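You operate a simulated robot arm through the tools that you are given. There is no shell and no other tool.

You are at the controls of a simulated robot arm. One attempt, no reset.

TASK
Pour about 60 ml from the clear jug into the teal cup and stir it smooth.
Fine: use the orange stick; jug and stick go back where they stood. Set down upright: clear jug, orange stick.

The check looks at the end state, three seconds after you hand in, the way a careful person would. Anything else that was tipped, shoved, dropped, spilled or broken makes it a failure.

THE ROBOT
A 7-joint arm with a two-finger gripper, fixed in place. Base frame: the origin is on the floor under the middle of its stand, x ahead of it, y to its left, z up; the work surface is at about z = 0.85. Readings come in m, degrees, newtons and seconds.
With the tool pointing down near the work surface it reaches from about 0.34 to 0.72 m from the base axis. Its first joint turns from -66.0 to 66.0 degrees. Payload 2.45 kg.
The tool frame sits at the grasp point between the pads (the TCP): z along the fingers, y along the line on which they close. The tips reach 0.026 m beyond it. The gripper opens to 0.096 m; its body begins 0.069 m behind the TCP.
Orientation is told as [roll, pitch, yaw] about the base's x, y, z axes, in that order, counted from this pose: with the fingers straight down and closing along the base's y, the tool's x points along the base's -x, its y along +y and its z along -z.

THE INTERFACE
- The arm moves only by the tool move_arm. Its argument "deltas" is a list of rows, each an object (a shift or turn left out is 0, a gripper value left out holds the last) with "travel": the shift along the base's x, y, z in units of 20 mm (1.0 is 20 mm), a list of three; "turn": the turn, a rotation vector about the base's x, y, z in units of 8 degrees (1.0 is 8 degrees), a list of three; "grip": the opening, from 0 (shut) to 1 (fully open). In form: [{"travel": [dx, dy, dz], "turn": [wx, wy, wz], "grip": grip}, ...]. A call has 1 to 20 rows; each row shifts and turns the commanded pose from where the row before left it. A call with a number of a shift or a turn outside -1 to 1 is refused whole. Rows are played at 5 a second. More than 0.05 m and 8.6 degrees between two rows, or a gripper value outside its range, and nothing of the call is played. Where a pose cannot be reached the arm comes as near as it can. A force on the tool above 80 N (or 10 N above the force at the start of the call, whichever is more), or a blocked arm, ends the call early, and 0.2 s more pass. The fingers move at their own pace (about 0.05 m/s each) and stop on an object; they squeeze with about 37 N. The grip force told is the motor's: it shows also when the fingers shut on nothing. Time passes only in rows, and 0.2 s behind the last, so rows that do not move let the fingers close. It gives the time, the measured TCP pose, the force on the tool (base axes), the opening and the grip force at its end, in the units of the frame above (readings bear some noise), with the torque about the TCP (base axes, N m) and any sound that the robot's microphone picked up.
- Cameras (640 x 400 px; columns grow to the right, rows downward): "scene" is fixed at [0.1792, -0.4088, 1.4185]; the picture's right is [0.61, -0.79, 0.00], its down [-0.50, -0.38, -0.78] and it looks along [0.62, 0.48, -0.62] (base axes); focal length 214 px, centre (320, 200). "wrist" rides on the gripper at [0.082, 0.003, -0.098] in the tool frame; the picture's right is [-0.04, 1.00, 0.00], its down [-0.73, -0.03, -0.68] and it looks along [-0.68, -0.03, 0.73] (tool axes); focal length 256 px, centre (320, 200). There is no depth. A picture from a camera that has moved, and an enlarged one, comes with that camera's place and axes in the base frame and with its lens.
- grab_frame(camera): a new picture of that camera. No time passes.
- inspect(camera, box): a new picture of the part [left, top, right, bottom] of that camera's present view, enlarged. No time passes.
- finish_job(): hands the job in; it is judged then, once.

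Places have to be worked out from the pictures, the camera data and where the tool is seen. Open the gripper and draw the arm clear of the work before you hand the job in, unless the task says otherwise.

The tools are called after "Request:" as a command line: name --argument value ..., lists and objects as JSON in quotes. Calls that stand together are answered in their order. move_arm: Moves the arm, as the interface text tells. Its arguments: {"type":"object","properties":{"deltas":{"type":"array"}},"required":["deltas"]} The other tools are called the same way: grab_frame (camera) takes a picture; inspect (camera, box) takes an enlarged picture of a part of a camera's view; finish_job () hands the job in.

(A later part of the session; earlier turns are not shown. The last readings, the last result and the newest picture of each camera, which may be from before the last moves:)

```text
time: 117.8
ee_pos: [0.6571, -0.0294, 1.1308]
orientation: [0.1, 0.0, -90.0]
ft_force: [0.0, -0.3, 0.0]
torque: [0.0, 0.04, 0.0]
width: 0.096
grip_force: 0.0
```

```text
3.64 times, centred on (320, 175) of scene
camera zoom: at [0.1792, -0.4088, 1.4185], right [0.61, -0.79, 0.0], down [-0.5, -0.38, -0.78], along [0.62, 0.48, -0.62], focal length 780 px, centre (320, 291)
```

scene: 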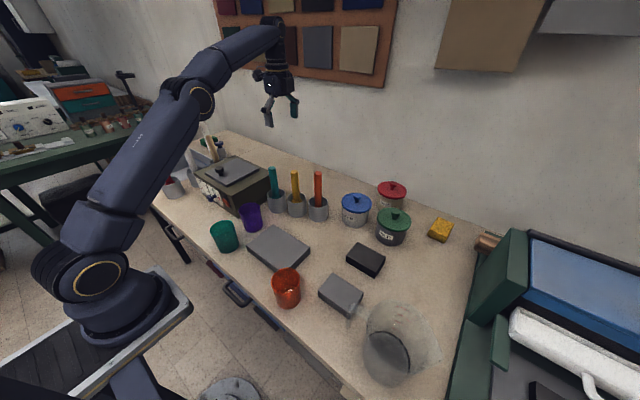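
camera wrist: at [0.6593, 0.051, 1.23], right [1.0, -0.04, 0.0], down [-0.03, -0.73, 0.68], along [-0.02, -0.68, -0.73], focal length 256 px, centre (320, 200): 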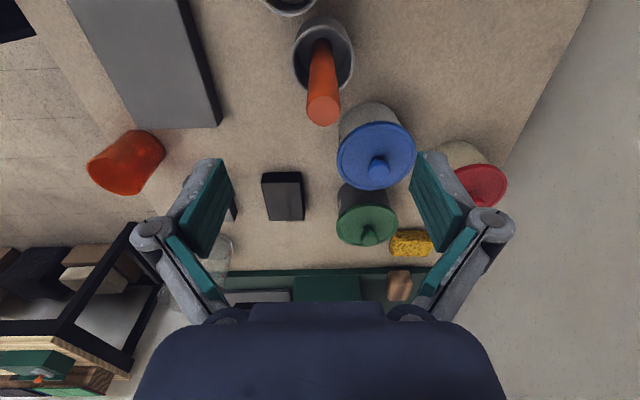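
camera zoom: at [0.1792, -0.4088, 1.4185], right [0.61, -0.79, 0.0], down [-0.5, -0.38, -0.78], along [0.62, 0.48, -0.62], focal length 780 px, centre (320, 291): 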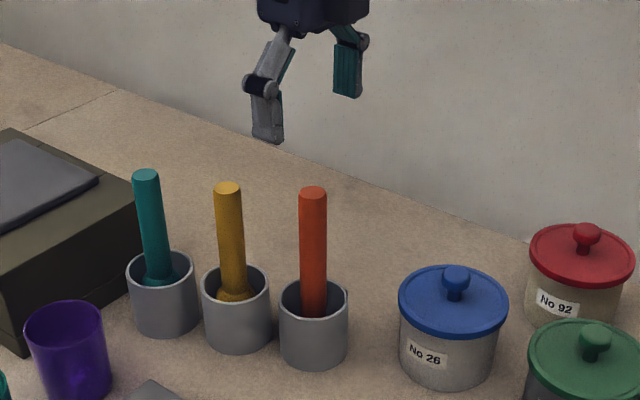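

The stick lies centred between the open fingers: (0.659, -0.029) against the TCP at (0.657, -0.029). I descend to grip it just below the top.

Request:
move_arm --deltas '[{"travel": [0.05, 0, -0.5]}, {"travel": [0, 0, -1]}, {"travel": [0, 0, -1]}, {"travel": [0, 0, -1]}, {"travel": [0, 0, -1]}, {"travel": [0, 0, -1]}, {"travel": [0, 0, -0.75]}, {"travel": [0, 0, 0]}]'

Request:
inspect --camera "scene" --box '[260, 120, 380, 230]'

Request:
grab_frame --camera "wrist"

```text
time: 119.6
ee_pos: [0.6584, -0.0311, 1.0044]
orientation: [0.1, -0.1, -89.9]
ft_force: [0.2, 1.1, -0.9]
torque: [0.0, 0.0, -0.02]
width: 0.0961
grip_force: 0.0
```

```text
3.64 times, centred on (320, 175) of scene
camera zoom: at [0.1792, -0.4088, 1.4185], right [0.61, -0.79, 0.0], down [-0.5, -0.38, -0.78], along [0.62, 0.48, -0.62], focal length 780 px, centre (320, 291)
```

zoom: 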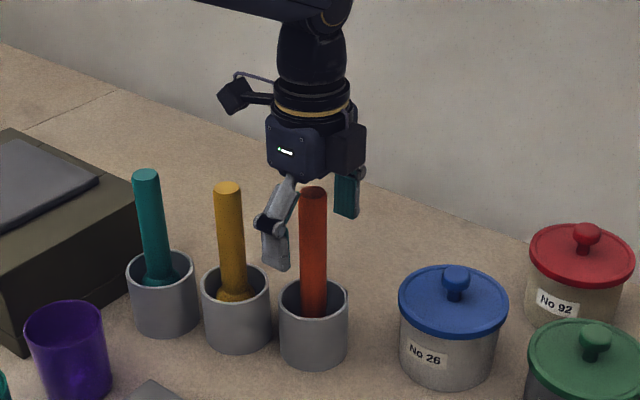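

```text
taken
camera wrist: at [0.6606, 0.0496, 1.1029], right [1.0, -0.04, 0.0], down [-0.03, -0.73, 0.68], along [-0.02, -0.68, -0.73], focal length 256 px, centre (320, 200)
```

wrist: 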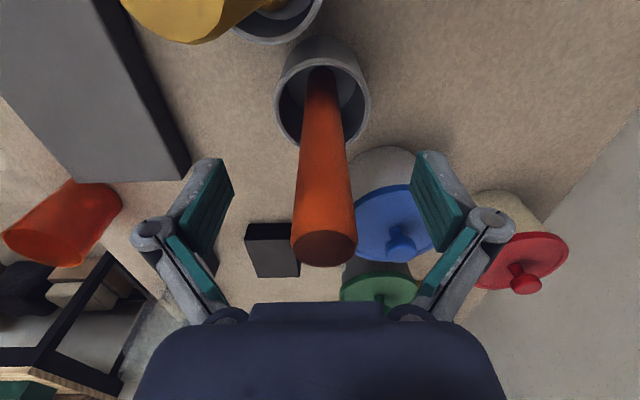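

The stick is between the pads, so I close on it.

Request:
move_arm --deltas '[{"grip": 0.5}, {"grip": 0.3}, {"grip": 0}, {"grip": 0}, {"grip": 0}, {"grip": 0}, {"grip": 0}, {"grip": 0}]'

Request:
inspect --camera "scene" --box '[260, 120, 380, 230]'

Request:
grab_frame --camera "wrist"

```text
time: 121.4
ee_pos: [0.6582, -0.0318, 1.0045]
orientation: [0.2, 0.0, -89.8]
ft_force: [-0.4, 0.0, 0.9]
torque: [-0.02, -0.01, 0.02]
width: 0.0257
grip_force: 37.2
```

```text
3.64 times, centred on (320, 175) of scene
camera zoom: at [0.1792, -0.4088, 1.4185], right [0.61, -0.79, 0.0], down [-0.5, -0.38, -0.78], along [0.62, 0.48, -0.62], focal length 780 px, centre (320, 291)
```

zoom: 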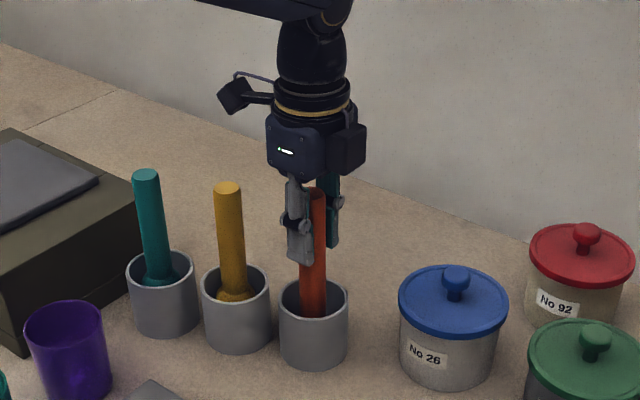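

```text
taken
camera wrist: at [0.6606, 0.0495, 1.1033], right [1.0, -0.04, 0.0], down [-0.03, -0.73, 0.68], along [-0.02, -0.68, -0.73], focal length 256 px, centre (320, 200)
```

wrist: 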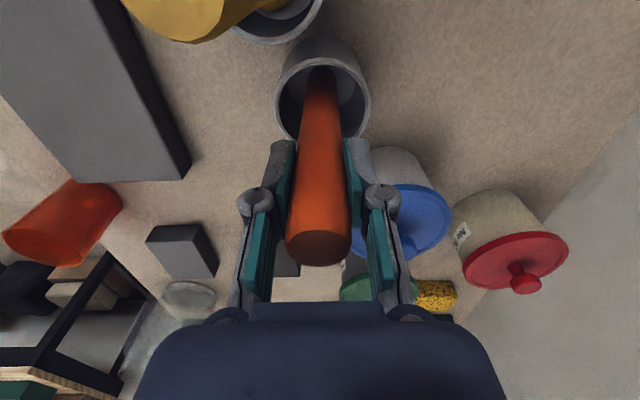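

The grip holds at 25.7 mm. Grasp pose to return to: (0.6583, -0.0315, 1.0045). I lift the stick straight up out of its holder.

Request:
move_arm --deltas '[{"travel": [0, 0, 0.3]}, {"travel": [0, 0, 0.5]}, {"travel": [0, 0, 1]}, {"travel": [0, 0, 1]}, {"travel": [0, 0, 1]}, {"travel": [0, 0, 1]}, {"travel": [0, 0, 1]}, {"travel": [0, 0, 1]}, {"travel": [0, 0, 0.2]}, {"travel": [0, 0, 0]}]'

Request:
inspect --camera "scene" --box '[260, 100, 380, 230]'

Request:
grab_frame --camera "wrist"

```text
time: 123.6
ee_pos: [0.6583, -0.0312, 1.1451]
orientation: [0.1, 0.0, -90.0]
ft_force: [0.4, -0.1, -1.8]
torque: [-0.02, 0.01, -0.02]
width: 0.026
grip_force: 37.1
```

```text
3.08 times, centred on (320, 165) of scene
camera zoom: at [0.1792, -0.4088, 1.4185], right [0.61, -0.79, 0.0], down [-0.5, -0.38, -0.78], along [0.62, 0.48, -0.62], focal length 660 px, centre (320, 308)
```

zoom: 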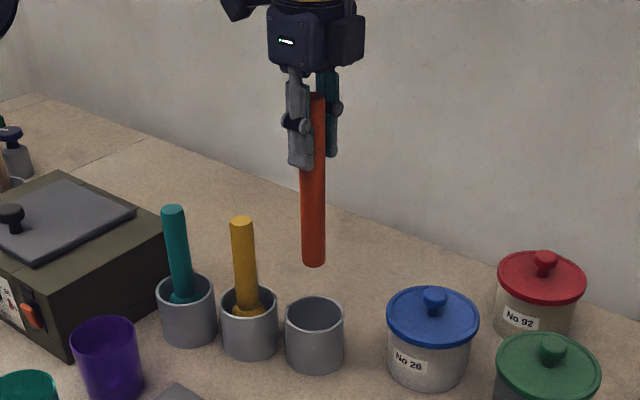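

```text
taken
camera wrist: at [0.6608, 0.0499, 1.2445], right [1.0, -0.04, 0.0], down [-0.03, -0.73, 0.68], along [-0.02, -0.68, -0.73], focal length 256 px, centre (320, 200)
```

wrist: 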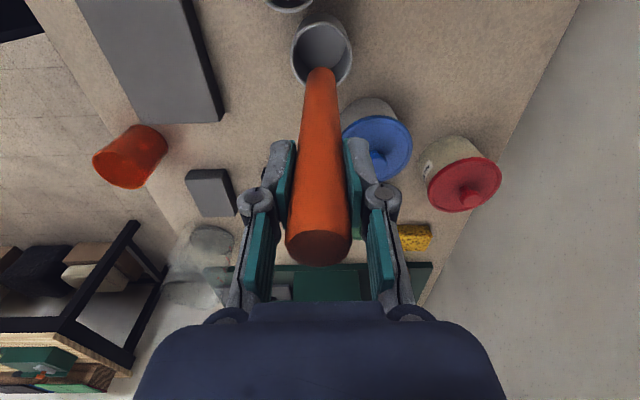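

The stick is a plain cylinder held vertical, with its bottom about 0.153 m below the TCP. I carry it over the slab toward the teal cup with its tip at about z 0.99, above everything on the way.

Request:
move_arm --deltas '[{"travel": [-0.5, 0, 0]}, {"travel": [-1, 0, 0]}, {"travel": [-1, 0, 0]}, {"travel": [-1, 0, 0]}, {"travel": [-1, 0.6, 0]}, {"travel": [-1, 0.7, 0]}, {"travel": [-1, 0.7, 0]}, {"travel": [-1, 0.7, 0]}, {"travel": [-1, 0.7, 0]}, {"travel": [-1, 0.7, 0]}, {"travel": [-1, 0.7, 0]}, {"travel": [-1, 0.7, 0]}, {"travel": [-1, 0.7, 0]}, {"travel": [-1, 0.7, 0]}, {"travel": [-1, 0.56, 0]}, {"travel": [-0.3, 0, 0]}, {"travel": [0, 0, 0]}, {"travel": [0, 0, 0]}]'

Request:
grab_frame --camera "wrist"

Request:
inspect --camera "scene" --box '[180, 130, 300, 260]'

```text
time: 127.4
ee_pos: [0.3618, 0.1178, 1.146]
orientation: [0.1, 0.0, -89.9]
ft_force: [0.3, 0.5, -0.9]
torque: [0.01, -0.01, 0.01]
width: 0.0258
grip_force: 36.6
```

```text
taken
camera wrist: at [0.3645, 0.2003, 1.2451], right [1.0, -0.04, 0.0], down [-0.03, -0.73, 0.68], along [-0.02, -0.68, -0.73], focal length 256 px, centre (320, 200)
```

wrist: 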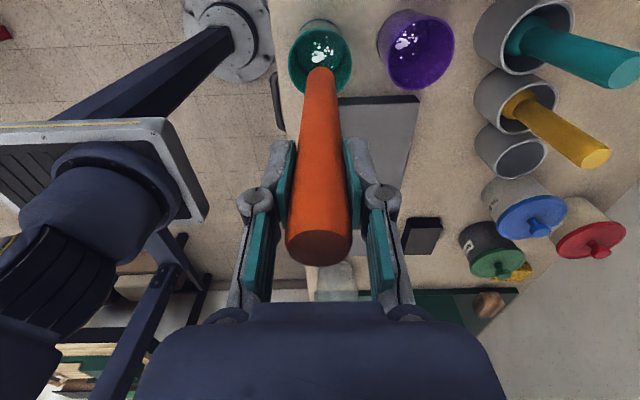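

```text
3.08 times, centred on (240, 195) of scene
camera zoom: at [0.1792, -0.4088, 1.4185], right [0.61, -0.79, 0.0], down [-0.5, -0.38, -0.78], along [0.62, 0.48, -0.62], focal length 660 px, centre (566, 215)
```

zoom: 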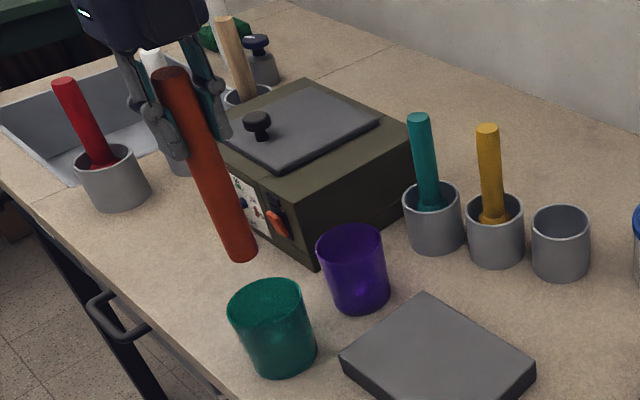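

Request:
inspect --camera "wrist" --box '[270, 0, 380, 120]'

Request:
inspect --camera "scene" --box '[195, 190, 275, 260]'

```text
3.33 times, centred on (325, 60) of wrist
camera zoom: at [0.3645, 0.2003, 1.2451], right [1.0, -0.04, 0.0], down [-0.03, -0.73, 0.68], along [-0.02, -0.68, -0.73], focal length 853 px, centre (303, 667)
```

zoom: 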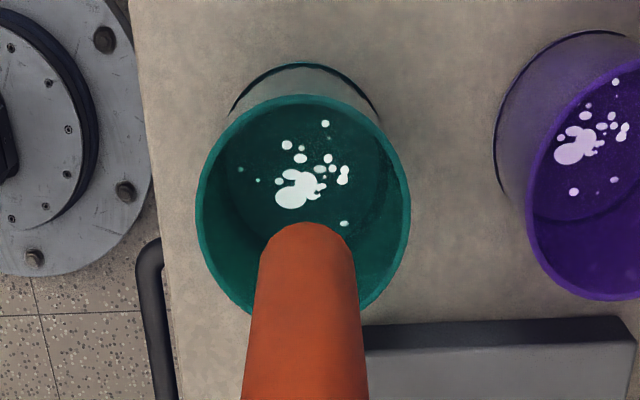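

```text
5.71 times, centred on (235, 225) of scene
camera zoom: at [0.1792, -0.4088, 1.4185], right [0.61, -0.79, 0.0], down [-0.5, -0.38, -0.78], along [0.62, 0.48, -0.62], focal length 1226 px, centre (806, 57)
```

zoom: 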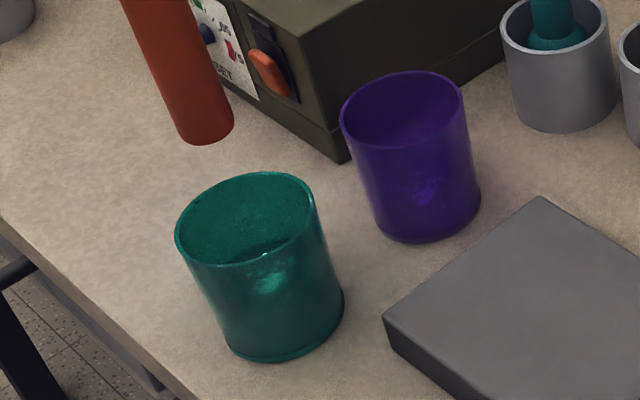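

The stick's end is right over the cup opening: cup centre at about (0.362, 0.119), stick at about (0.363, 0.118). I lower it slowly into the cup, stopping just short of the floor.

Request:
move_arm --deltas '[{"travel": [0, 0.03, -0.7]}, {"travel": [0, 0.03, -0.7]}, {"travel": [0, 0, -0.7]}, {"travel": [0, 0, -0.6]}, {"travel": [0, 0, -0.5]}, {"travel": [0, 0, -0.5]}, {"travel": [0, 0, -0.4]}, {"travel": [0, 0, -0.4]}, {"travel": [0, 0, -0.4]}, {"travel": [0, 0, -0.4]}, {"travel": [0, 0, -0.4]}, {"travel": [0, 0, -0.4]}, {"travel": [0, 0, -0.2]}, {"travel": [0, 0, 0]}]'

Request:
inspect --camera "wrist" --box '[250, 0, 400, 160]'

Request:
inspect --camera "scene" --box '[195, 180, 285, 260]'

```text
time: 130.4
ee_pos: [0.3626, 0.121, 1.0192]
orientation: [0.1, 0.0, -89.9]
ft_force: [-0.1, -0.1, -1.5]
torque: [-0.03, 0.0, -0.03]
width: 0.0258
grip_force: 36.9
```

```text
2.50 times, centred on (325, 80) of wrist
camera zoom: at [0.3653, 0.2017, 1.1182], right [1.0, -0.04, 0.0], down [-0.03, -0.73, 0.68], along [-0.02, -0.68, -0.73], focal length 640 px, centre (308, 500)
```

zoom: 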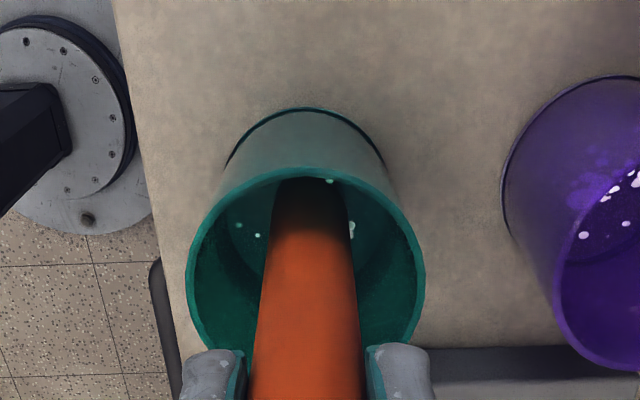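

```text
5.00 times, centred on (240, 220) of scene
camera zoom: at [0.1792, -0.4088, 1.4185], right [0.61, -0.79, 0.0], down [-0.5, -0.38, -0.78], along [0.62, 0.48, -0.62], focal length 1072 px, centre (720, 100)
```

zoom: 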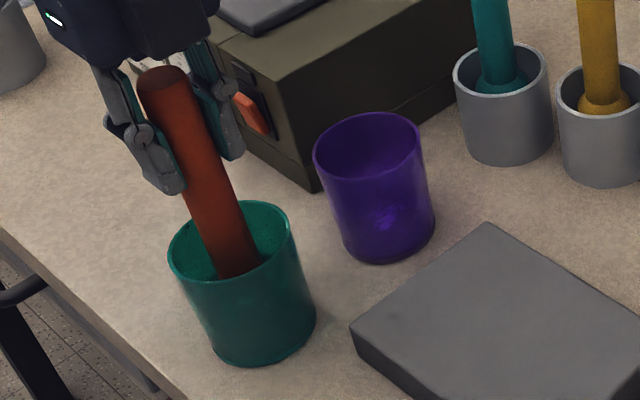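

The stick stands in the cup with its tip about 1 cm above the table level. I stir gently in circles of 10 mm radius, well inside the cup wall, for two turns and check.

Request:
move_arm --deltas '[{"travel": [0.25, -0.05, 0]}, {"travel": [0.25, 0, 0]}, {"travel": [-0.146, 0.354, 0]}, {"travel": [-0.354, 0.146, 0]}, {"travel": [-0.354, -0.146, 0]}, {"travel": [-0.146, -0.354, 0]}, {"travel": [0.146, -0.354, 0]}, {"travel": [0.354, -0.146, 0]}, {"travel": [0.354, 0.146, 0]}, {"travel": [0.146, 0.354, 0]}, {"travel": [-0.146, 0.354, 0]}, {"travel": [-0.354, 0.146, 0]}, {"travel": [-0.354, -0.146, 0]}, {"travel": [-0.146, -0.354, 0]}, {"travel": [0.146, -0.354, 0]}, {"travel": [0.354, -0.146, 0]}, {"travel": [0.354, 0.146, 0]}, {"travel": [0.146, 0.354, 0]}]'

Request:
inspect --camera "wrist" --box '[250, 0, 400, 160]'

Request:
inspect --camera "scene" --box '[195, 180, 285, 260]'

```text
time: 134.2
ee_pos: [0.3734, 0.119, 1.0183]
orientation: [0.0, 0.1, -89.9]
ft_force: [0.3, 0.0, -1.1]
torque: [-0.02, 0.0, 0.0]
width: 0.0259
grip_force: 37.0
```

```text
2.50 times, centred on (325, 80) of wrist
camera zoom: at [0.3755, 0.2003, 1.117], right [1.0, -0.04, 0.0], down [-0.03, -0.73, 0.68], along [-0.03, -0.68, -0.73], focal length 640 px, centre (308, 500)
```

zoom: 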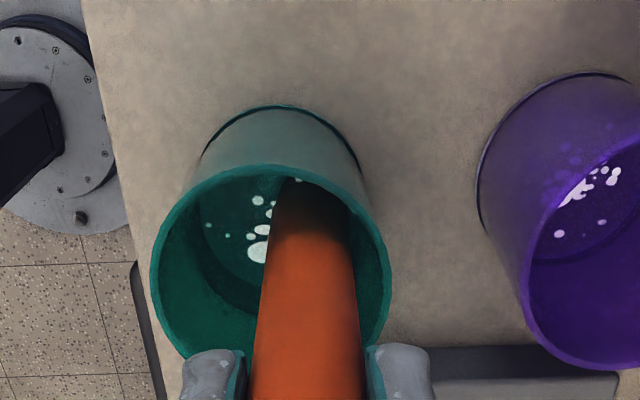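

```text
5.00 times, centred on (240, 220) of scene
camera zoom: at [0.1792, -0.4088, 1.4185], right [0.61, -0.79, 0.0], down [-0.5, -0.38, -0.78], along [0.62, 0.48, -0.62], focal length 1072 px, centre (720, 100)
```

zoom: 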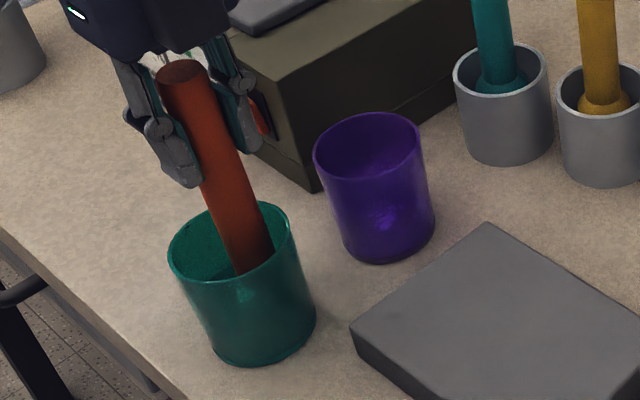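

No wall contact and the cup has not moved, but the white lumps are still there. I go 4 mm deeper and keep stirring, with several more turns.

Request:
move_arm --deltas '[{"travel": [-0.146, 0.354, -0.1]}, {"travel": [-0.354, 0.146, -0.1]}, {"travel": [-0.354, -0.146, 0]}, {"travel": [-0.146, -0.354, 0]}, {"travel": [0.146, -0.354, 0]}, {"travel": [0.354, -0.146, 0]}, {"travel": [0.354, 0.146, 0]}, {"travel": [0.146, 0.354, 0]}, {"travel": [-0.146, 0.354, 0]}, {"travel": [-0.354, 0.146, 0]}, {"travel": [-0.354, -0.146, 0]}, {"travel": [-0.146, -0.354, 0]}, {"travel": [0.146, -0.354, 0]}, {"travel": [0.354, -0.146, 0]}, {"travel": [0.354, 0.146, 0]}, {"travel": [0.146, 0.354, 0]}]'

Request:
move_arm --deltas '[{"travel": [-0.146, 0.354, 0]}, {"travel": [-0.354, 0.146, 0]}, {"travel": [-0.354, -0.146, 0]}, {"travel": [-0.146, -0.354, 0]}, {"travel": [0.146, -0.354, 0]}, {"travel": [0.354, -0.146, 0]}, {"travel": [0.354, 0.146, 0]}, {"travel": [0.146, 0.354, 0]}, {"travel": [-0.146, 0.354, 0]}, {"travel": [-0.354, 0.146, 0]}, {"travel": [-0.354, -0.146, 0]}, {"travel": [-0.146, -0.354, 0]}, {"travel": [0.146, -0.354, 0]}, {"travel": [0.354, -0.146, 0]}, {"travel": [0.354, 0.146, 0]}, {"travel": [0.146, 0.354, 0]}]'

Request:
inspect --camera "wrist" --box '[250, 0, 400, 160]'

Request:
inspect --camera "scene" --box '[195, 180, 285, 260]'

```text
time: 137.6
ee_pos: [0.373, 0.1204, 1.0153]
orientation: [0.1, 0.1, -89.8]
ft_force: [0.4, 0.2, 0.0]
torque: [0.0, 0.0, -0.01]
width: 0.0257
grip_force: 37.9
```

```text
time: 141.0
ee_pos: [0.3717, 0.1193, 1.0145]
orientation: [0.1, -0.1, -90.0]
ft_force: [0.1, 0.5, -0.2]
torque: [0.01, 0.03, -0.02]
width: 0.0256
grip_force: 36.5
```

```text
2.50 times, centred on (325, 80) of wrist
camera zoom: at [0.3742, 0.1998, 1.1136], right [1.0, -0.04, 0.0], down [-0.03, -0.73, 0.68], along [-0.02, -0.68, -0.73], focal length 640 px, centre (308, 500)
```

zoom: 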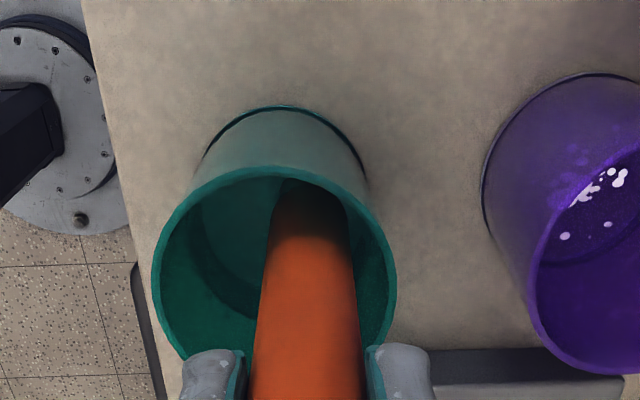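

```text
5.00 times, centred on (240, 220) of scene
camera zoom: at [0.1792, -0.4088, 1.4185], right [0.61, -0.79, 0.0], down [-0.5, -0.38, -0.78], along [0.62, 0.48, -0.62], focal length 1072 px, centre (720, 100)
```

zoom: 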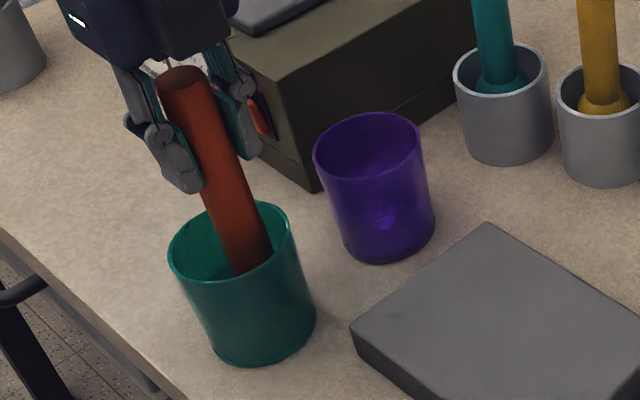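

The white lumps are gone and the surface looks smooth. I give it two more turns to be sure, then centre the stick.

Request:
move_arm --deltas '[{"travel": [-0.146, 0.354, 0]}, {"travel": [-0.354, 0.146, 0]}, {"travel": [-0.354, -0.146, 0]}, {"travel": [-0.146, -0.354, 0]}, {"travel": [0.146, -0.354, 0]}, {"travel": [0.354, -0.146, 0]}, {"travel": [0.354, 0.146, 0]}, {"travel": [0.146, 0.354, 0]}, {"travel": [-0.146, 0.354, 0]}, {"travel": [-0.354, 0.146, 0]}, {"travel": [-0.354, -0.146, 0]}, {"travel": [-0.146, -0.354, 0]}, {"travel": [0.146, -0.354, 0]}, {"travel": [0.354, -0.146, 0]}, {"travel": [0.354, 0.146, 0]}, {"travel": [0.146, 0.354, 0]}, {"travel": [-0.25, 0, 0]}, {"travel": [-0.25, 0, 0]}, {"travel": [0, 0, 0]}, {"travel": [0, 0, 0]}]'

Request:
move_arm --deltas '[{"travel": [0, 0, 0.3]}, {"travel": [0, 0, 0.3]}, {"travel": [0, 0, 0.3]}, {"travel": [0, 0, 0.3]}, {"travel": [0, 0, 0.3]}, {"travel": [0, 0, 0.3]}, {"travel": [0, 0, 0.2]}, {"travel": [0, 0, 0]}, {"travel": [0, 0, 0]}, {"travel": [0, 0, 0]}, {"travel": [0, 0, 0]}, {"travel": [0, 0, 0]}]'

Request:
inspect --camera "wrist" --box '[250, 0, 400, 160]'

Request:
inspect --camera "scene" --box '[195, 180, 285, 260]'

```text
time: 145.2
ee_pos: [0.362, 0.119, 1.0165]
orientation: [0.2, 0.0, -89.9]
ft_force: [-0.3, -0.4, -0.4]
torque: [-0.01, 0.03, 0.0]
width: 0.0257
grip_force: 36.4
```

```text
time: 147.8
ee_pos: [0.3629, 0.1184, 1.0551]
orientation: [0.0, 0.0, -90.0]
ft_force: [-0.2, 0.4, -0.2]
torque: [0.02, 0.02, 0.01]
width: 0.0259
grip_force: 36.7
```

```text
2.50 times, centred on (325, 80) of wrist
camera zoom: at [0.3646, 0.2004, 1.1544], right [1.0, -0.04, 0.0], down [-0.03, -0.73, 0.68], along [-0.02, -0.68, -0.73], focal length 640 px, centre (308, 500)
```

zoom: 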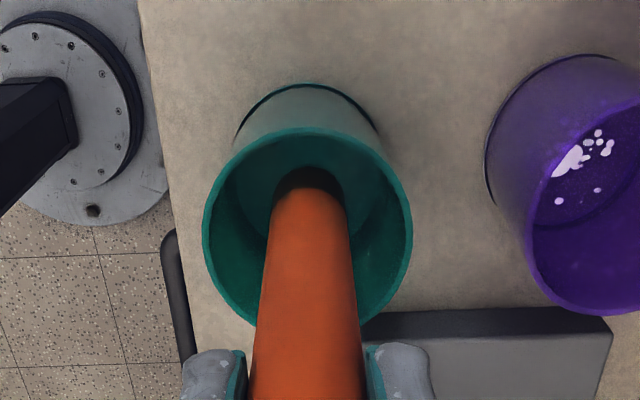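

```text
5.00 times, centred on (240, 220) of scene
camera zoom: at [0.1792, -0.4088, 1.4185], right [0.61, -0.79, 0.0], down [-0.5, -0.38, -0.78], along [0.62, 0.48, -0.62], focal length 1072 px, centre (720, 100)
```

zoom: 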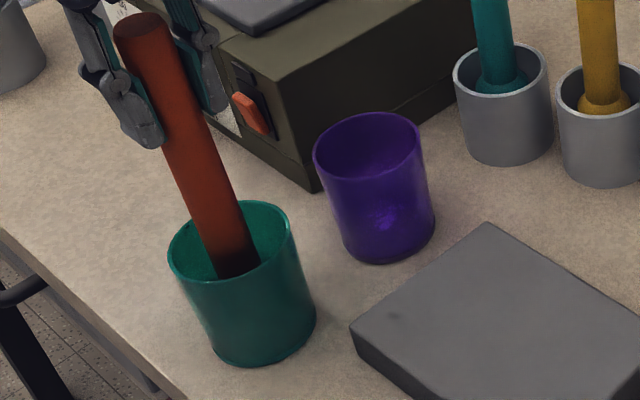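

The cup's content is smooth with no lumps left. I raise the stick further, still over the cup, and pause so any drips fall into it.

Request:
move_arm --deltas '[{"travel": [0, 0, 0.4]}, {"travel": [0, 0, 0.5]}, {"travel": [0, 0, 0.6]}, {"travel": [0, 0, 0.6]}, {"travel": [0, 0, 0.6]}, {"travel": [0, 0, 0.6]}, {"travel": [0, 0, 0.6]}, {"travel": [0, 0, 0.6]}, {"travel": [0, 0, 0]}, {"travel": [0, 0, 0]}, {"travel": [0, 0, 0]}, {"travel": [0, 0, 0]}, {"travel": [0, 0, 0]}, {"travel": [0, 0, 0]}, {"travel": [0, 0, 0]}]'

Request:
inspect --camera "wrist" --box '[250, 0, 400, 160]'

Request:
inspect --camera "scene" --box '[190, 170, 300, 275]'

```text
time: 151.0
ee_pos: [0.3618, 0.1196, 1.1442]
orientation: [0.1, 0.0, -89.8]
ft_force: [0.8, 0.1, -0.5]
torque: [0.03, 0.0, 0.04]
width: 0.0255
grip_force: 36.9
```

```text
2.50 times, centred on (325, 80) of wrist
camera zoom: at [0.3638, 0.2005, 1.2431], right [1.0, -0.04, 0.0], down [-0.03, -0.73, 0.68], along [-0.02, -0.68, -0.73], focal length 640 px, centre (308, 500)
```

zoom: 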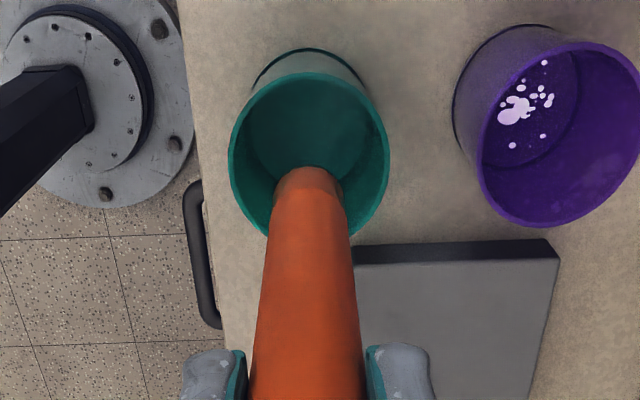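

```text
3.81 times, centred on (245, 222) of scene
camera zoom: at [0.1792, -0.4088, 1.4185], right [0.61, -0.79, 0.0], down [-0.5, -0.38, -0.78], along [0.62, 0.48, -0.62], focal length 817 px, centre (606, 114)
```

zoom: 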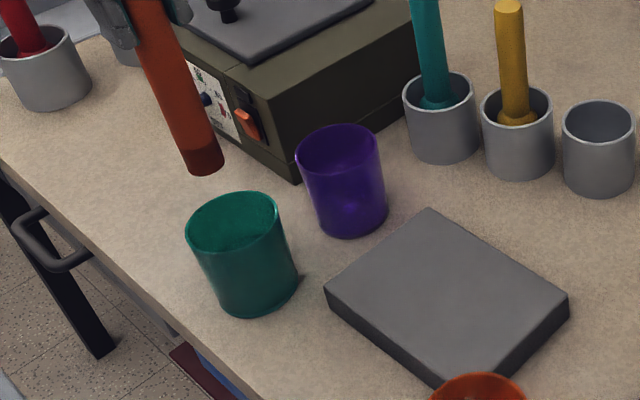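

The tip is wet but not dripping, and the cup content is uniform. I carry the stick back along the same path to above its holder.

Request:
move_arm --deltas '[{"travel": [0.3, 0, 0]}, {"travel": [1, -0.56, 0]}, {"travel": [1, -0.7, 0]}, {"travel": [1, -0.7, 0]}, {"travel": [1, -0.7, 0]}, {"travel": [1, -0.7, 0]}, {"travel": [1, -0.7, 0]}, {"travel": [1, -0.7, 0]}, {"travel": [1, -0.7, 0]}, {"travel": [1, -0.7, 0]}, {"travel": [1, -0.7, 0]}, {"travel": [1, -0.61, 0]}, {"travel": [1, 0, 0]}, {"travel": [1, 0, 0]}, {"travel": [1, 0, 0]}, {"travel": [0.5, 0, 0]}, {"travel": [0, 0, 0]}, {"travel": [0, 0, 0]}]'

Request:
grab_frame --camera "wrist"

Request:
inspect --camera "scene" --box '[260, 100, 380, 230]'

```text
time: 154.8
ee_pos: [0.6598, -0.0295, 1.1439]
orientation: [0.1, 0.0, -90.0]
ft_force: [0.1, 0.9, -0.5]
torque: [-0.01, -0.01, 0.02]
width: 0.0259
grip_force: 36.9
```

```text
taken
camera wrist: at [0.6617, 0.0503, 1.2427], right [1.0, -0.04, 0.0], down [-0.03, -0.73, 0.68], along [-0.02, -0.68, -0.73], focal length 256 px, centre (320, 200)
```

wrist: 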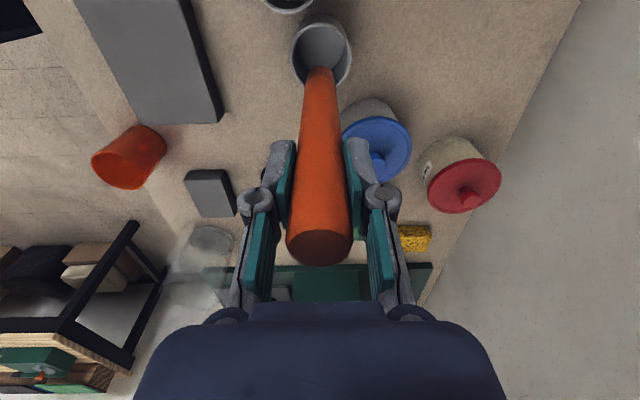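

```text
3.08 times, centred on (320, 165) of scene
camera zoom: at [0.1792, -0.4088, 1.4185], right [0.61, -0.79, 0.0], down [-0.5, -0.38, -0.78], along [0.62, 0.48, -0.62], focal length 660 px, centre (320, 308)
```

zoom: 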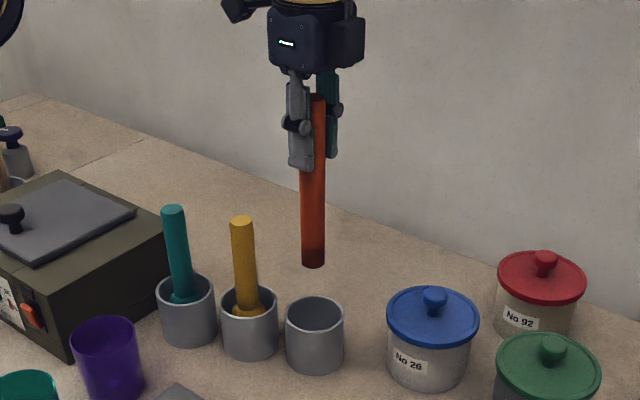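

The view is identical to the one just after lifting the stick out. I lower it straight back into the holder, slowing for the last bit.

Request:
move_arm --deltas '[{"travel": [-0.03, 0, -0.5]}, {"travel": [0, 0, -0.8]}, {"travel": [0, 0, -0.8]}, {"travel": [0, 0, -0.8]}, {"travel": [0, 0, -0.8]}, {"travel": [0, 0, -0.8]}, {"travel": [0, 0, -0.8]}, {"travel": [0, 0, -0.6]}, {"travel": [0, 0, -0.4]}, {"travel": [0, 0, -0.3]}, {"travel": [0, 0, -0.2]}, {"travel": [0, 0, 0]}, {"travel": [0, 0, 0]}]'

Request:
inspect --camera "scene" --box '[260, 120, 380, 230]'

Request:
grab_frame --camera "wrist"

```text
time: 157.6
ee_pos: [0.6594, -0.0295, 1.0087]
orientation: [0.1, 0.1, -89.9]
ft_force: [0.6, 0.1, -1.5]
torque: [0.03, -0.01, -0.02]
width: 0.0259
grip_force: 36.8
```

```text
3.64 times, centred on (320, 175) of scene
camera zoom: at [0.1792, -0.4088, 1.4185], right [0.61, -0.79, 0.0], down [-0.5, -0.38, -0.78], along [0.62, 0.48, -0.62], focal length 780 px, centre (320, 291)
```

zoom: 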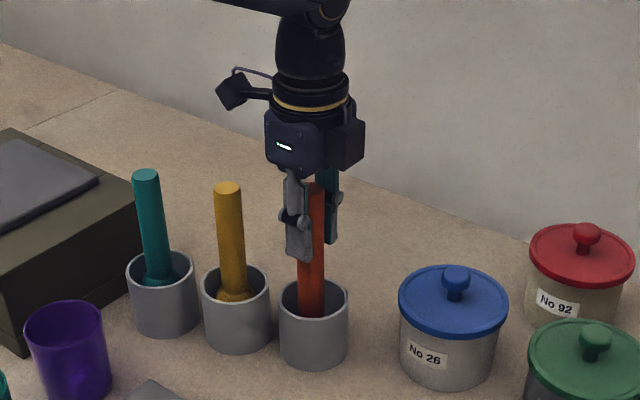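

```text
taken
camera wrist: at [0.6605, 0.0509, 1.1072], right [1.0, -0.04, 0.0], down [-0.03, -0.73, 0.68], along [-0.02, -0.68, -0.73], focal length 256 px, centre (320, 200)
```

wrist: 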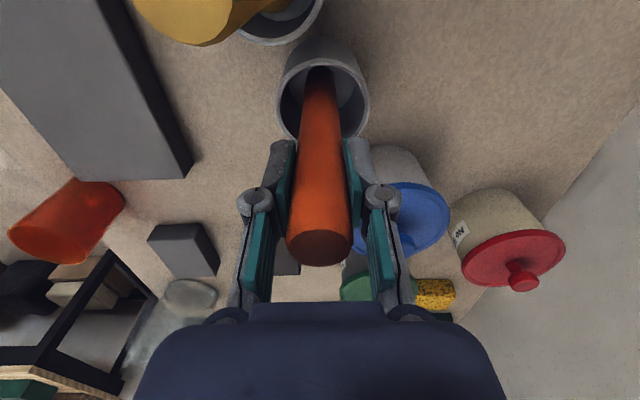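

The stick is in the holder, about 4 mm above where it stood. I lower in 1 mm steps and watch the force.

Request:
move_arm --deltas '[{"travel": [0, -0.03, -0.06]}, {"travel": [0, -0.03, -0.06]}, {"travel": [0, 0, -0.05]}, {"travel": [0, 0, 0]}]'

Request:
move_arm --deltas '[{"travel": [0, 0, -0.04]}, {"travel": [0, 0, 0]}]'

```text
time: 158.6
ee_pos: [0.6577, -0.0303, 1.0053]
orientation: [0.0, 0.1, -89.9]
ft_force: [0.0, -0.2, -0.6]
torque: [-0.02, 0.03, 0.02]
width: 0.0255
grip_force: 36.8
```

```text
time: 159.2
ee_pos: [0.658, -0.031, 1.0049]
orientation: [0.2, 0.0, -89.9]
ft_force: [1.0, -0.2, -0.6]
torque: [0.0, -0.01, 0.01]
width: 0.0259
grip_force: 36.6
```

There is no clear contact yet, so I lower another millimetre or so.

Request:
move_arm --deltas '[{"travel": [0, 0, -0.04]}, {"travel": [0, 0, 0]}]'

Request:
move_arm --deltas '[{"travel": [0, 0, -0.04]}, {"travel": [0, 0, 0]}]'

```text
time: 159.8
ee_pos: [0.6578, -0.0316, 1.0048]
orientation: [0.2, 0.0, -89.9]
ft_force: [-0.4, -0.8, 3.7]
torque: [-0.09, 0.03, -0.02]
width: 0.0259
grip_force: 37.4
```

```text
time: 160.4
ee_pos: [0.6585, -0.031, 1.0039]
orientation: [0.2, 0.0, -89.9]
ft_force: [0.4, -2.2, 10.3]
torque: [-0.23, -0.04, 0.03]
width: 0.026
grip_force: 37.6
```

It has touched down at the same height as at the grasp. I ease off slightly and open the gripper gently.

Request:
move_arm --deltas '[{"travel": [0, 0, 0.05]}, {"travel": [0, 0, 0]}]'

Request:
move_arm --deltas '[{"grip": 0.28}, {"grip": 0.3}, {"grip": 0.34}, {"grip": 0.4}, {"grip": 0.5}, {"grip": 0.65}, {"grip": 0.8}, {"grip": 1.0}, {"grip": 1.0}, {"grip": 1.0}]'

Request:
inspect --camera "scene" --box '[260, 120, 380, 230]'

Request:
grab_frame --camera "wrist"

```text
time: 161.0
ee_pos: [0.658, -0.031, 1.0037]
orientation: [0.2, 0.0, -89.9]
ft_force: [2.1, -1.4, 9.5]
torque: [-0.24, -0.22, 0.02]
width: 0.0259
grip_force: 36.8
```

```text
time: 163.2
ee_pos: [0.6576, -0.0312, 1.0038]
orientation: [0.1, 0.1, -90.0]
ft_force: [-0.1, -1.1, 0.4]
torque: [-0.01, -0.03, 0.0]
width: 0.096
grip_force: 0.0
```

```text
3.64 times, centred on (320, 175) of scene
camera zoom: at [0.1792, -0.4088, 1.4185], right [0.61, -0.79, 0.0], down [-0.5, -0.38, -0.78], along [0.62, 0.48, -0.62], focal length 780 px, centre (320, 291)
```

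zoom: 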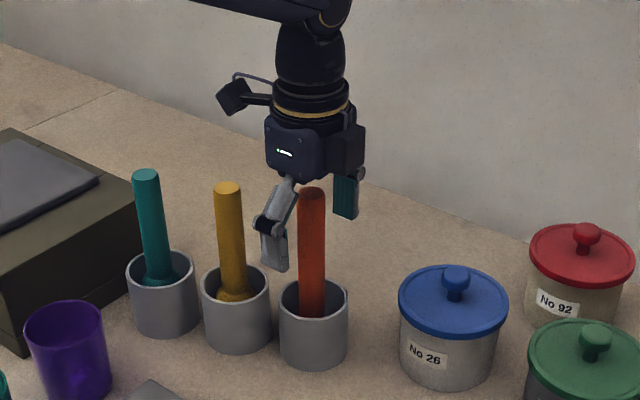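

```text
taken
camera wrist: at [0.6596, 0.05, 1.1025], right [1.0, -0.04, 0.0], down [-0.03, -0.73, 0.68], along [-0.02, -0.68, -0.73], focal length 256 px, centre (320, 200)
```

wrist: 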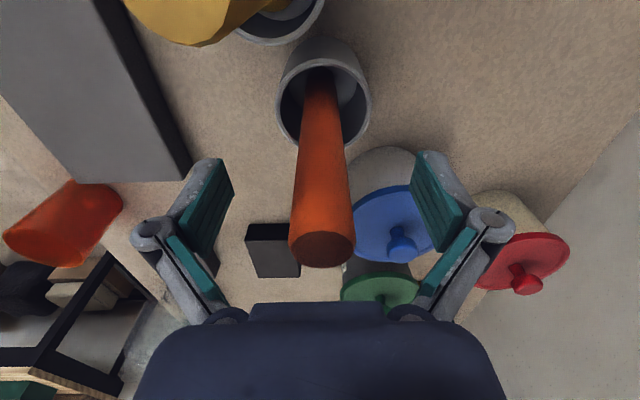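

The stick stands upright in its holder exactly as before. I raise the arm straight up and draw it clear.

Request:
move_arm --deltas '[{"travel": [0, 0, 0.4], "grip": 1}, {"travel": [0, 0, 0.7]}, {"travel": [0, 0, 1]}, {"travel": [0, 0, 1]}, {"travel": [0, 0, 1]}, {"travel": [0, 0, 1]}, {"travel": [0, 0, 1]}, {"travel": [0, 0, 1]}, {"travel": [0, 0, 1]}, {"travel": [0, 0, 1]}, {"travel": [-0.5, 0, 1]}, {"travel": [-1, 0, 0.5]}, {"travel": [-1, 0, 0.5]}, {"travel": [-1, 0, 0.5]}, {"travel": [-1, 0, 0.5]}, {"travel": [-1, 0, 0.5]}, {"travel": [-1, 0, 0]}, {"travel": [-1, 0, 0]}, {"travel": [-1, 0, 0]}, {"travel": [-1, 0, 0]}]'

Request:
grab_frame --camera "scene"

Request:
grab_frame --camera "wrist"

Request:
inspect --camera "scene" --box '[190, 150, 350, 270]'

Request:
inspect --camera "scene" --box '[330, 280, 460, 400]'

```text
time: 167.4
ee_pos: [0.4673, -0.0311, 1.2558]
orientation: [0.1, 0.1, -89.9]
ft_force: [-0.1, 0.0, 0.1]
torque: [0.01, 0.01, 0.03]
width: 0.0962
grip_force: 0.1
```

```text
taken
```

scene: 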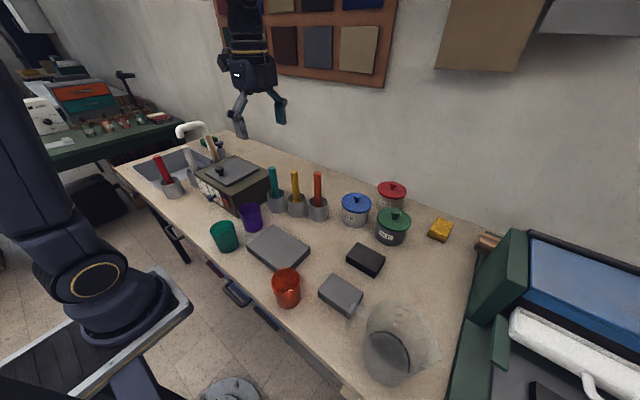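

```text
taken
camera wrist: at [0.4697, 0.05, 1.3542], right [1.0, -0.04, 0.0], down [-0.03, -0.73, 0.68], along [-0.02, -0.68, -0.73], focal length 256 px, centre (320, 200)
```

wrist: 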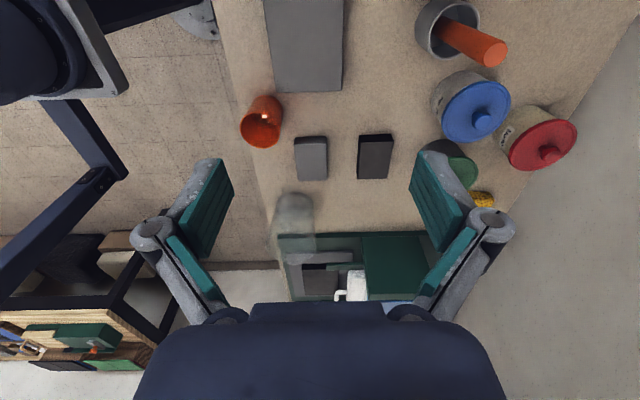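

```text
3.33 times, centred on (270, 210) of scene
camera zoom: at [0.1792, -0.4088, 1.4185], right [0.61, -0.79, 0.0], down [-0.5, -0.38, -0.78], along [0.62, 0.48, -0.62], focal length 715 px, centre (487, 167)
```

zoom: 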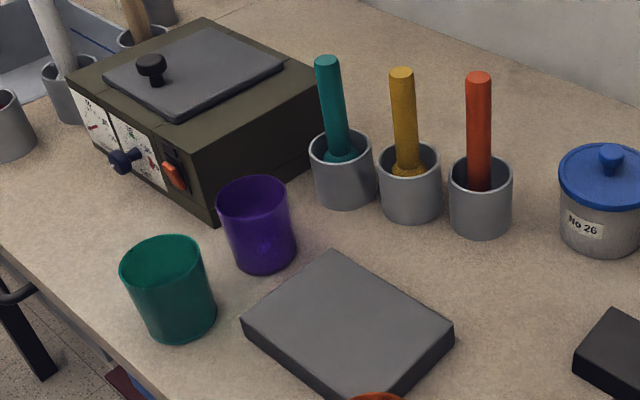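

```text
3.33 times, centred on (395, 340) of scene
camera zoom: at [0.1792, -0.4088, 1.4185], right [0.61, -0.79, 0.0], down [-0.5, -0.38, -0.78], along [0.62, 0.48, -0.62], focal length 715 px, centre (70, -267)
```

zoom: 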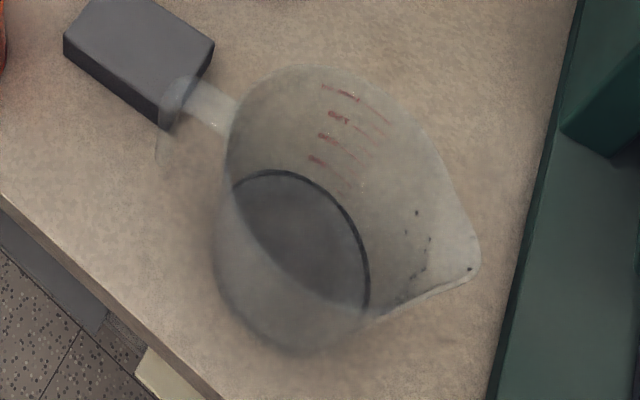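

Jug and stick are back and nothing else has been disturbed. As a last check of the poured amount, I look straight down on the teal cup from directly above, with purple as the reference.

Request:
move_arm --deltas '[{"travel": [-0.526, 0.755, -0.3], "turn": [0.5, 0, 0]}, {"travel": [-0.526, 0.755, -0.6], "turn": [0.5, 0, 0]}, {"travel": [-0.526, 0.755, -0.6], "turn": [0.5, 0, 0]}, {"travel": [-0.526, 0.755, -0.6], "turn": [0.5, 0, 0]}, {"travel": [-0.526, 0.755, -0.6], "turn": [0.5, 0, 0]}, {"travel": [-0.526, 0.755, -0.6], "turn": [0.5, 0, 0]}, {"travel": [-0.526, 0.755, -0.6], "turn": [0.5, 0, 0]}, {"travel": [-0.526, 0.755, -0.6], "turn": [0.5, 0, 0]}, {"travel": [-0.526, 0.755, -0.6], "turn": [0.5, 0, 0]}, {"travel": [-0.526, 0.755, -0.6], "turn": [0.5, 0, 0]}, {"travel": [0, 0, 0]}]'

Request:
grab_frame --camera "wrist"

Request:
inspect --camera "wrist" --box '[280, 160, 370, 240]'

Request:
inspect --camera "wrist" --box '[360, 160, 450, 240]'

```text
time: 169.8
ee_pos: [0.3612, 0.12, 1.1436]
orientation: [0.3, 40.1, -89.8]
ft_force: [-0.5, 0.7, 0.3]
torque: [-0.03, 0.02, -0.01]
width: 0.0961
grip_force: 0.0
```

```text
taken
camera wrist: at [0.3643, 0.1192, 1.2712], right [1.0, -0.03, -0.02], down [-0.03, -1.0, 0.05], along [-0.02, -0.05, -1.0], focal length 256 px, centre (320, 200)
```

wrist: 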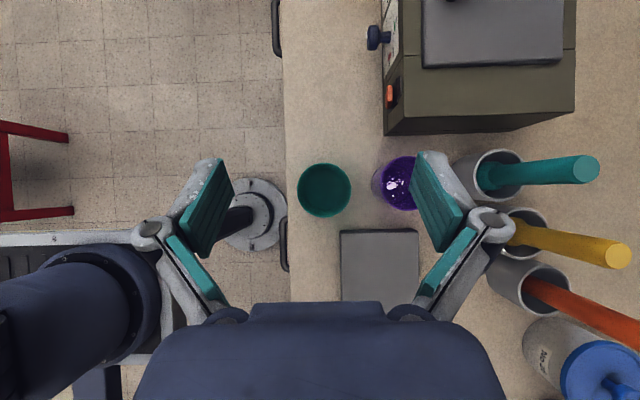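

```text
5.00 times, centred on (325, 200) of wrist
camera zoom: at [0.3643, 0.1192, 1.2712], right [1.0, -0.03, -0.02], down [-0.03, -1.0, 0.05], along [-0.02, -0.05, -1.0], focal length 1280 px, centre (295, 200)
```

zoom: 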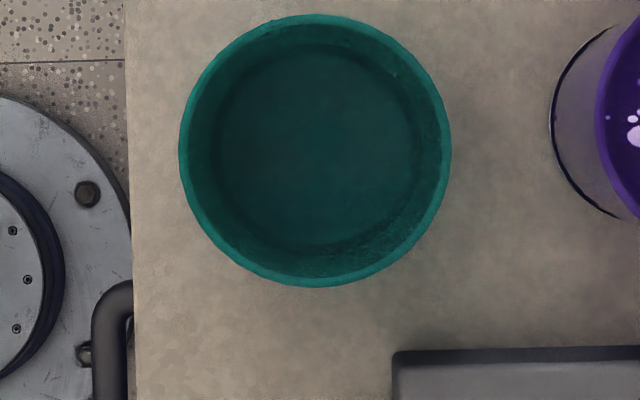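

```text
5.00 times, centred on (405, 200) of wrist
camera zoom: at [0.3643, 0.1192, 1.2712], right [1.0, -0.03, -0.02], down [-0.03, -1.0, 0.05], along [-0.02, -0.05, -1.0], focal length 1280 px, centre (-105, 200)
```

zoom: 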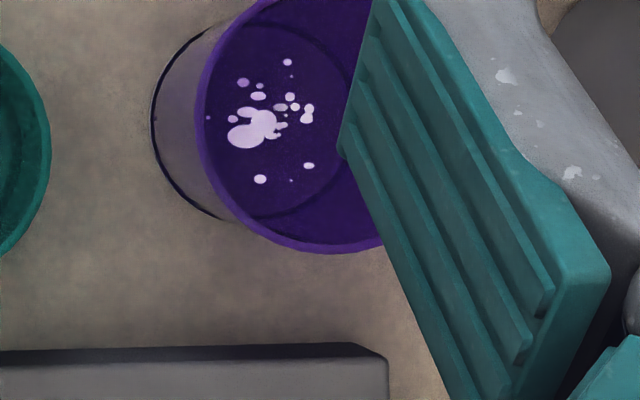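

The teal content now looks completely smooth. For a like-for-like reference of the level before pouring, I shift 107 mm in x to look straight down on the purple cup.

Request:
move_arm --deltas '[{"travel": [0.9, 0, 0]}, {"travel": [0.9, 0, 0]}, {"travel": [0.9, 0, 0]}, {"travel": [0.9, 0, 0]}, {"travel": [0.9, 0, 0]}, {"travel": [0.85, 0, 0]}, {"travel": [0, 0, 0]}]'

Request:
inspect --camera "wrist" --box '[280, 160, 370, 240]'

```text
time: 171.4
ee_pos: [0.4707, 0.1199, 1.1425]
orientation: [0.2, 40.0, -89.8]
ft_force: [-0.7, 0.3, -0.4]
torque: [-0.03, -0.03, -0.04]
width: 0.0961
grip_force: 0.1
```

```text
5.00 times, centred on (325, 200) of wrist
camera zoom: at [0.4724, 0.1187, 1.2711], right [1.0, -0.03, -0.02], down [-0.03, -1.0, 0.05], along [-0.02, -0.05, -1.0], focal length 1280 px, centre (295, 200)
```

zoom: 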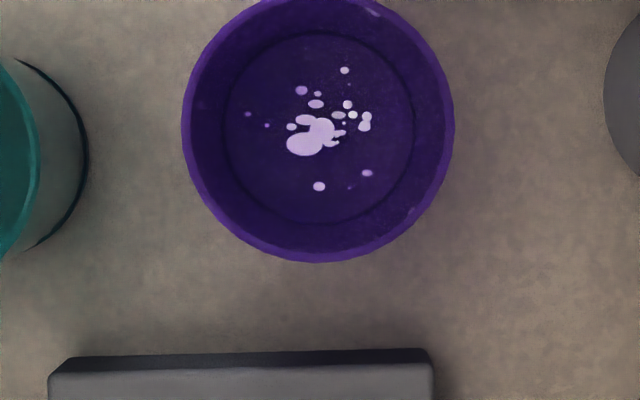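

The purple reference disc measures about 95 px in radius against roughly 102 px for teal, and the level estimate is sensitive to the exact edge. I go back over teal and enlarge the edges of the disc.

Request:
inspect --camera "wrist" --box '[296, 158, 360, 214]'

Request:
move_arm --deltas '[{"travel": [-0.9, 0, 0]}, {"travel": [-0.9, 0, 0]}, {"travel": [-0.9, 0, 0]}, {"travel": [-0.9, 0, 0]}, {"travel": [-0.9, 0, 0]}, {"travel": [-0.85, 0, 0]}, {"travel": [0, 0, 0]}]'

Request:
inspect --camera "wrist" --box '[296, 160, 360, 220]'

Request:
inspect --camera "wrist" --box '[298, 175, 328, 205]'

Request:
inspect --camera "wrist" --box '[325, 175, 355, 205]'

```text
7.14 times, centred on (328, 186) of wrist
camera zoom: at [0.4724, 0.1187, 1.2711], right [1.0, -0.03, -0.02], down [-0.03, -1.0, 0.05], along [-0.02, -0.05, -1.0], focal length 1828 px, centre (263, 300)
```

zoom: 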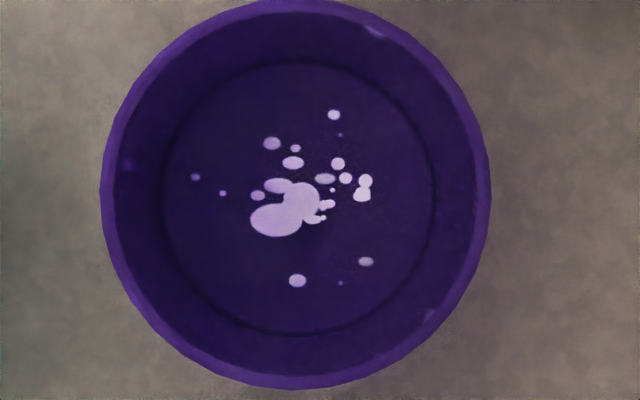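

```text
time: 173.0
ee_pos: [0.3619, 0.1191, 1.1423]
orientation: [0.2, 40.0, -89.8]
ft_force: [1.1, -1.0, 0.3]
torque: [0.02, -0.03, 0.01]
width: 0.0958
grip_force: 0.1
```

```text
6.67 times, centred on (328, 190) of wrist
camera zoom: at [0.3644, 0.1181, 1.2705], right [1.0, -0.03, -0.02], down [-0.03, -1.0, 0.05], along [-0.02, -0.05, -1.0], focal length 1707 px, centre (267, 267)
```

zoom: 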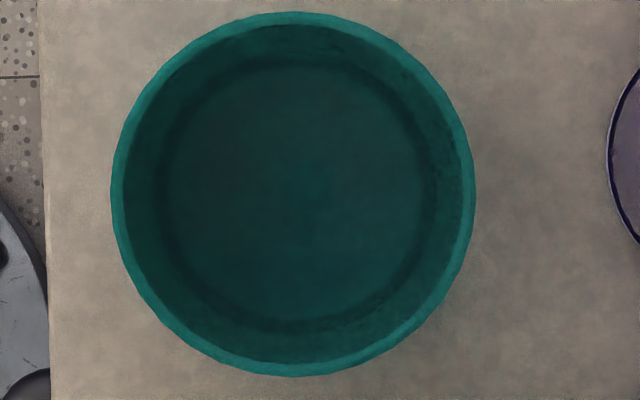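

```text
13.33 times, centred on (313, 190) of wrist
camera zoom: at [0.3644, 0.1181, 1.2705], right [1.0, -0.03, -0.02], down [-0.03, -1.0, 0.05], along [-0.02, -0.05, -1.0], focal length 3413 px, centre (413, 333)
```

zoom: 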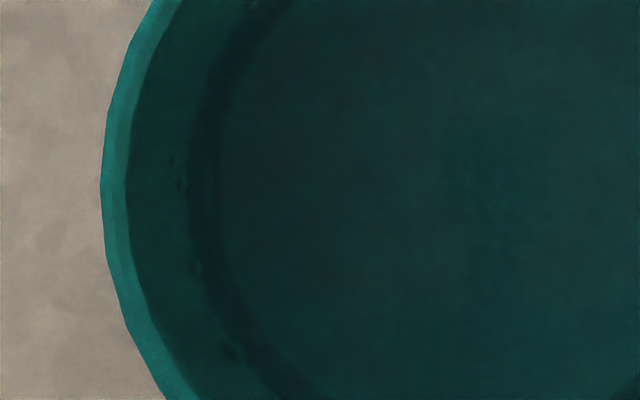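

```text
13.33 times, centred on (340, 190) of wrist
camera zoom: at [0.3644, 0.1181, 1.2705], right [1.0, -0.03, -0.02], down [-0.03, -1.0, 0.05], along [-0.02, -0.05, -1.0], focal length 3413 px, centre (53, 333)
```

zoom: 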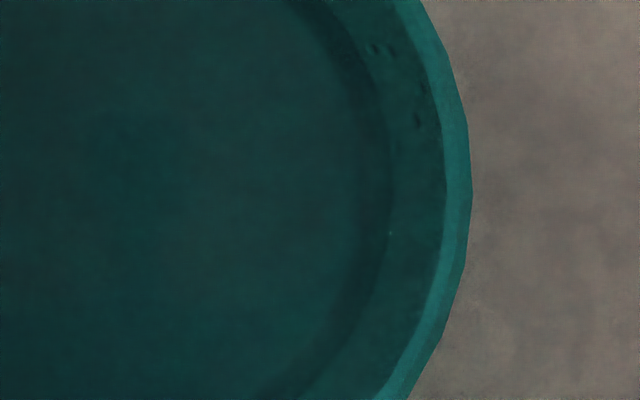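

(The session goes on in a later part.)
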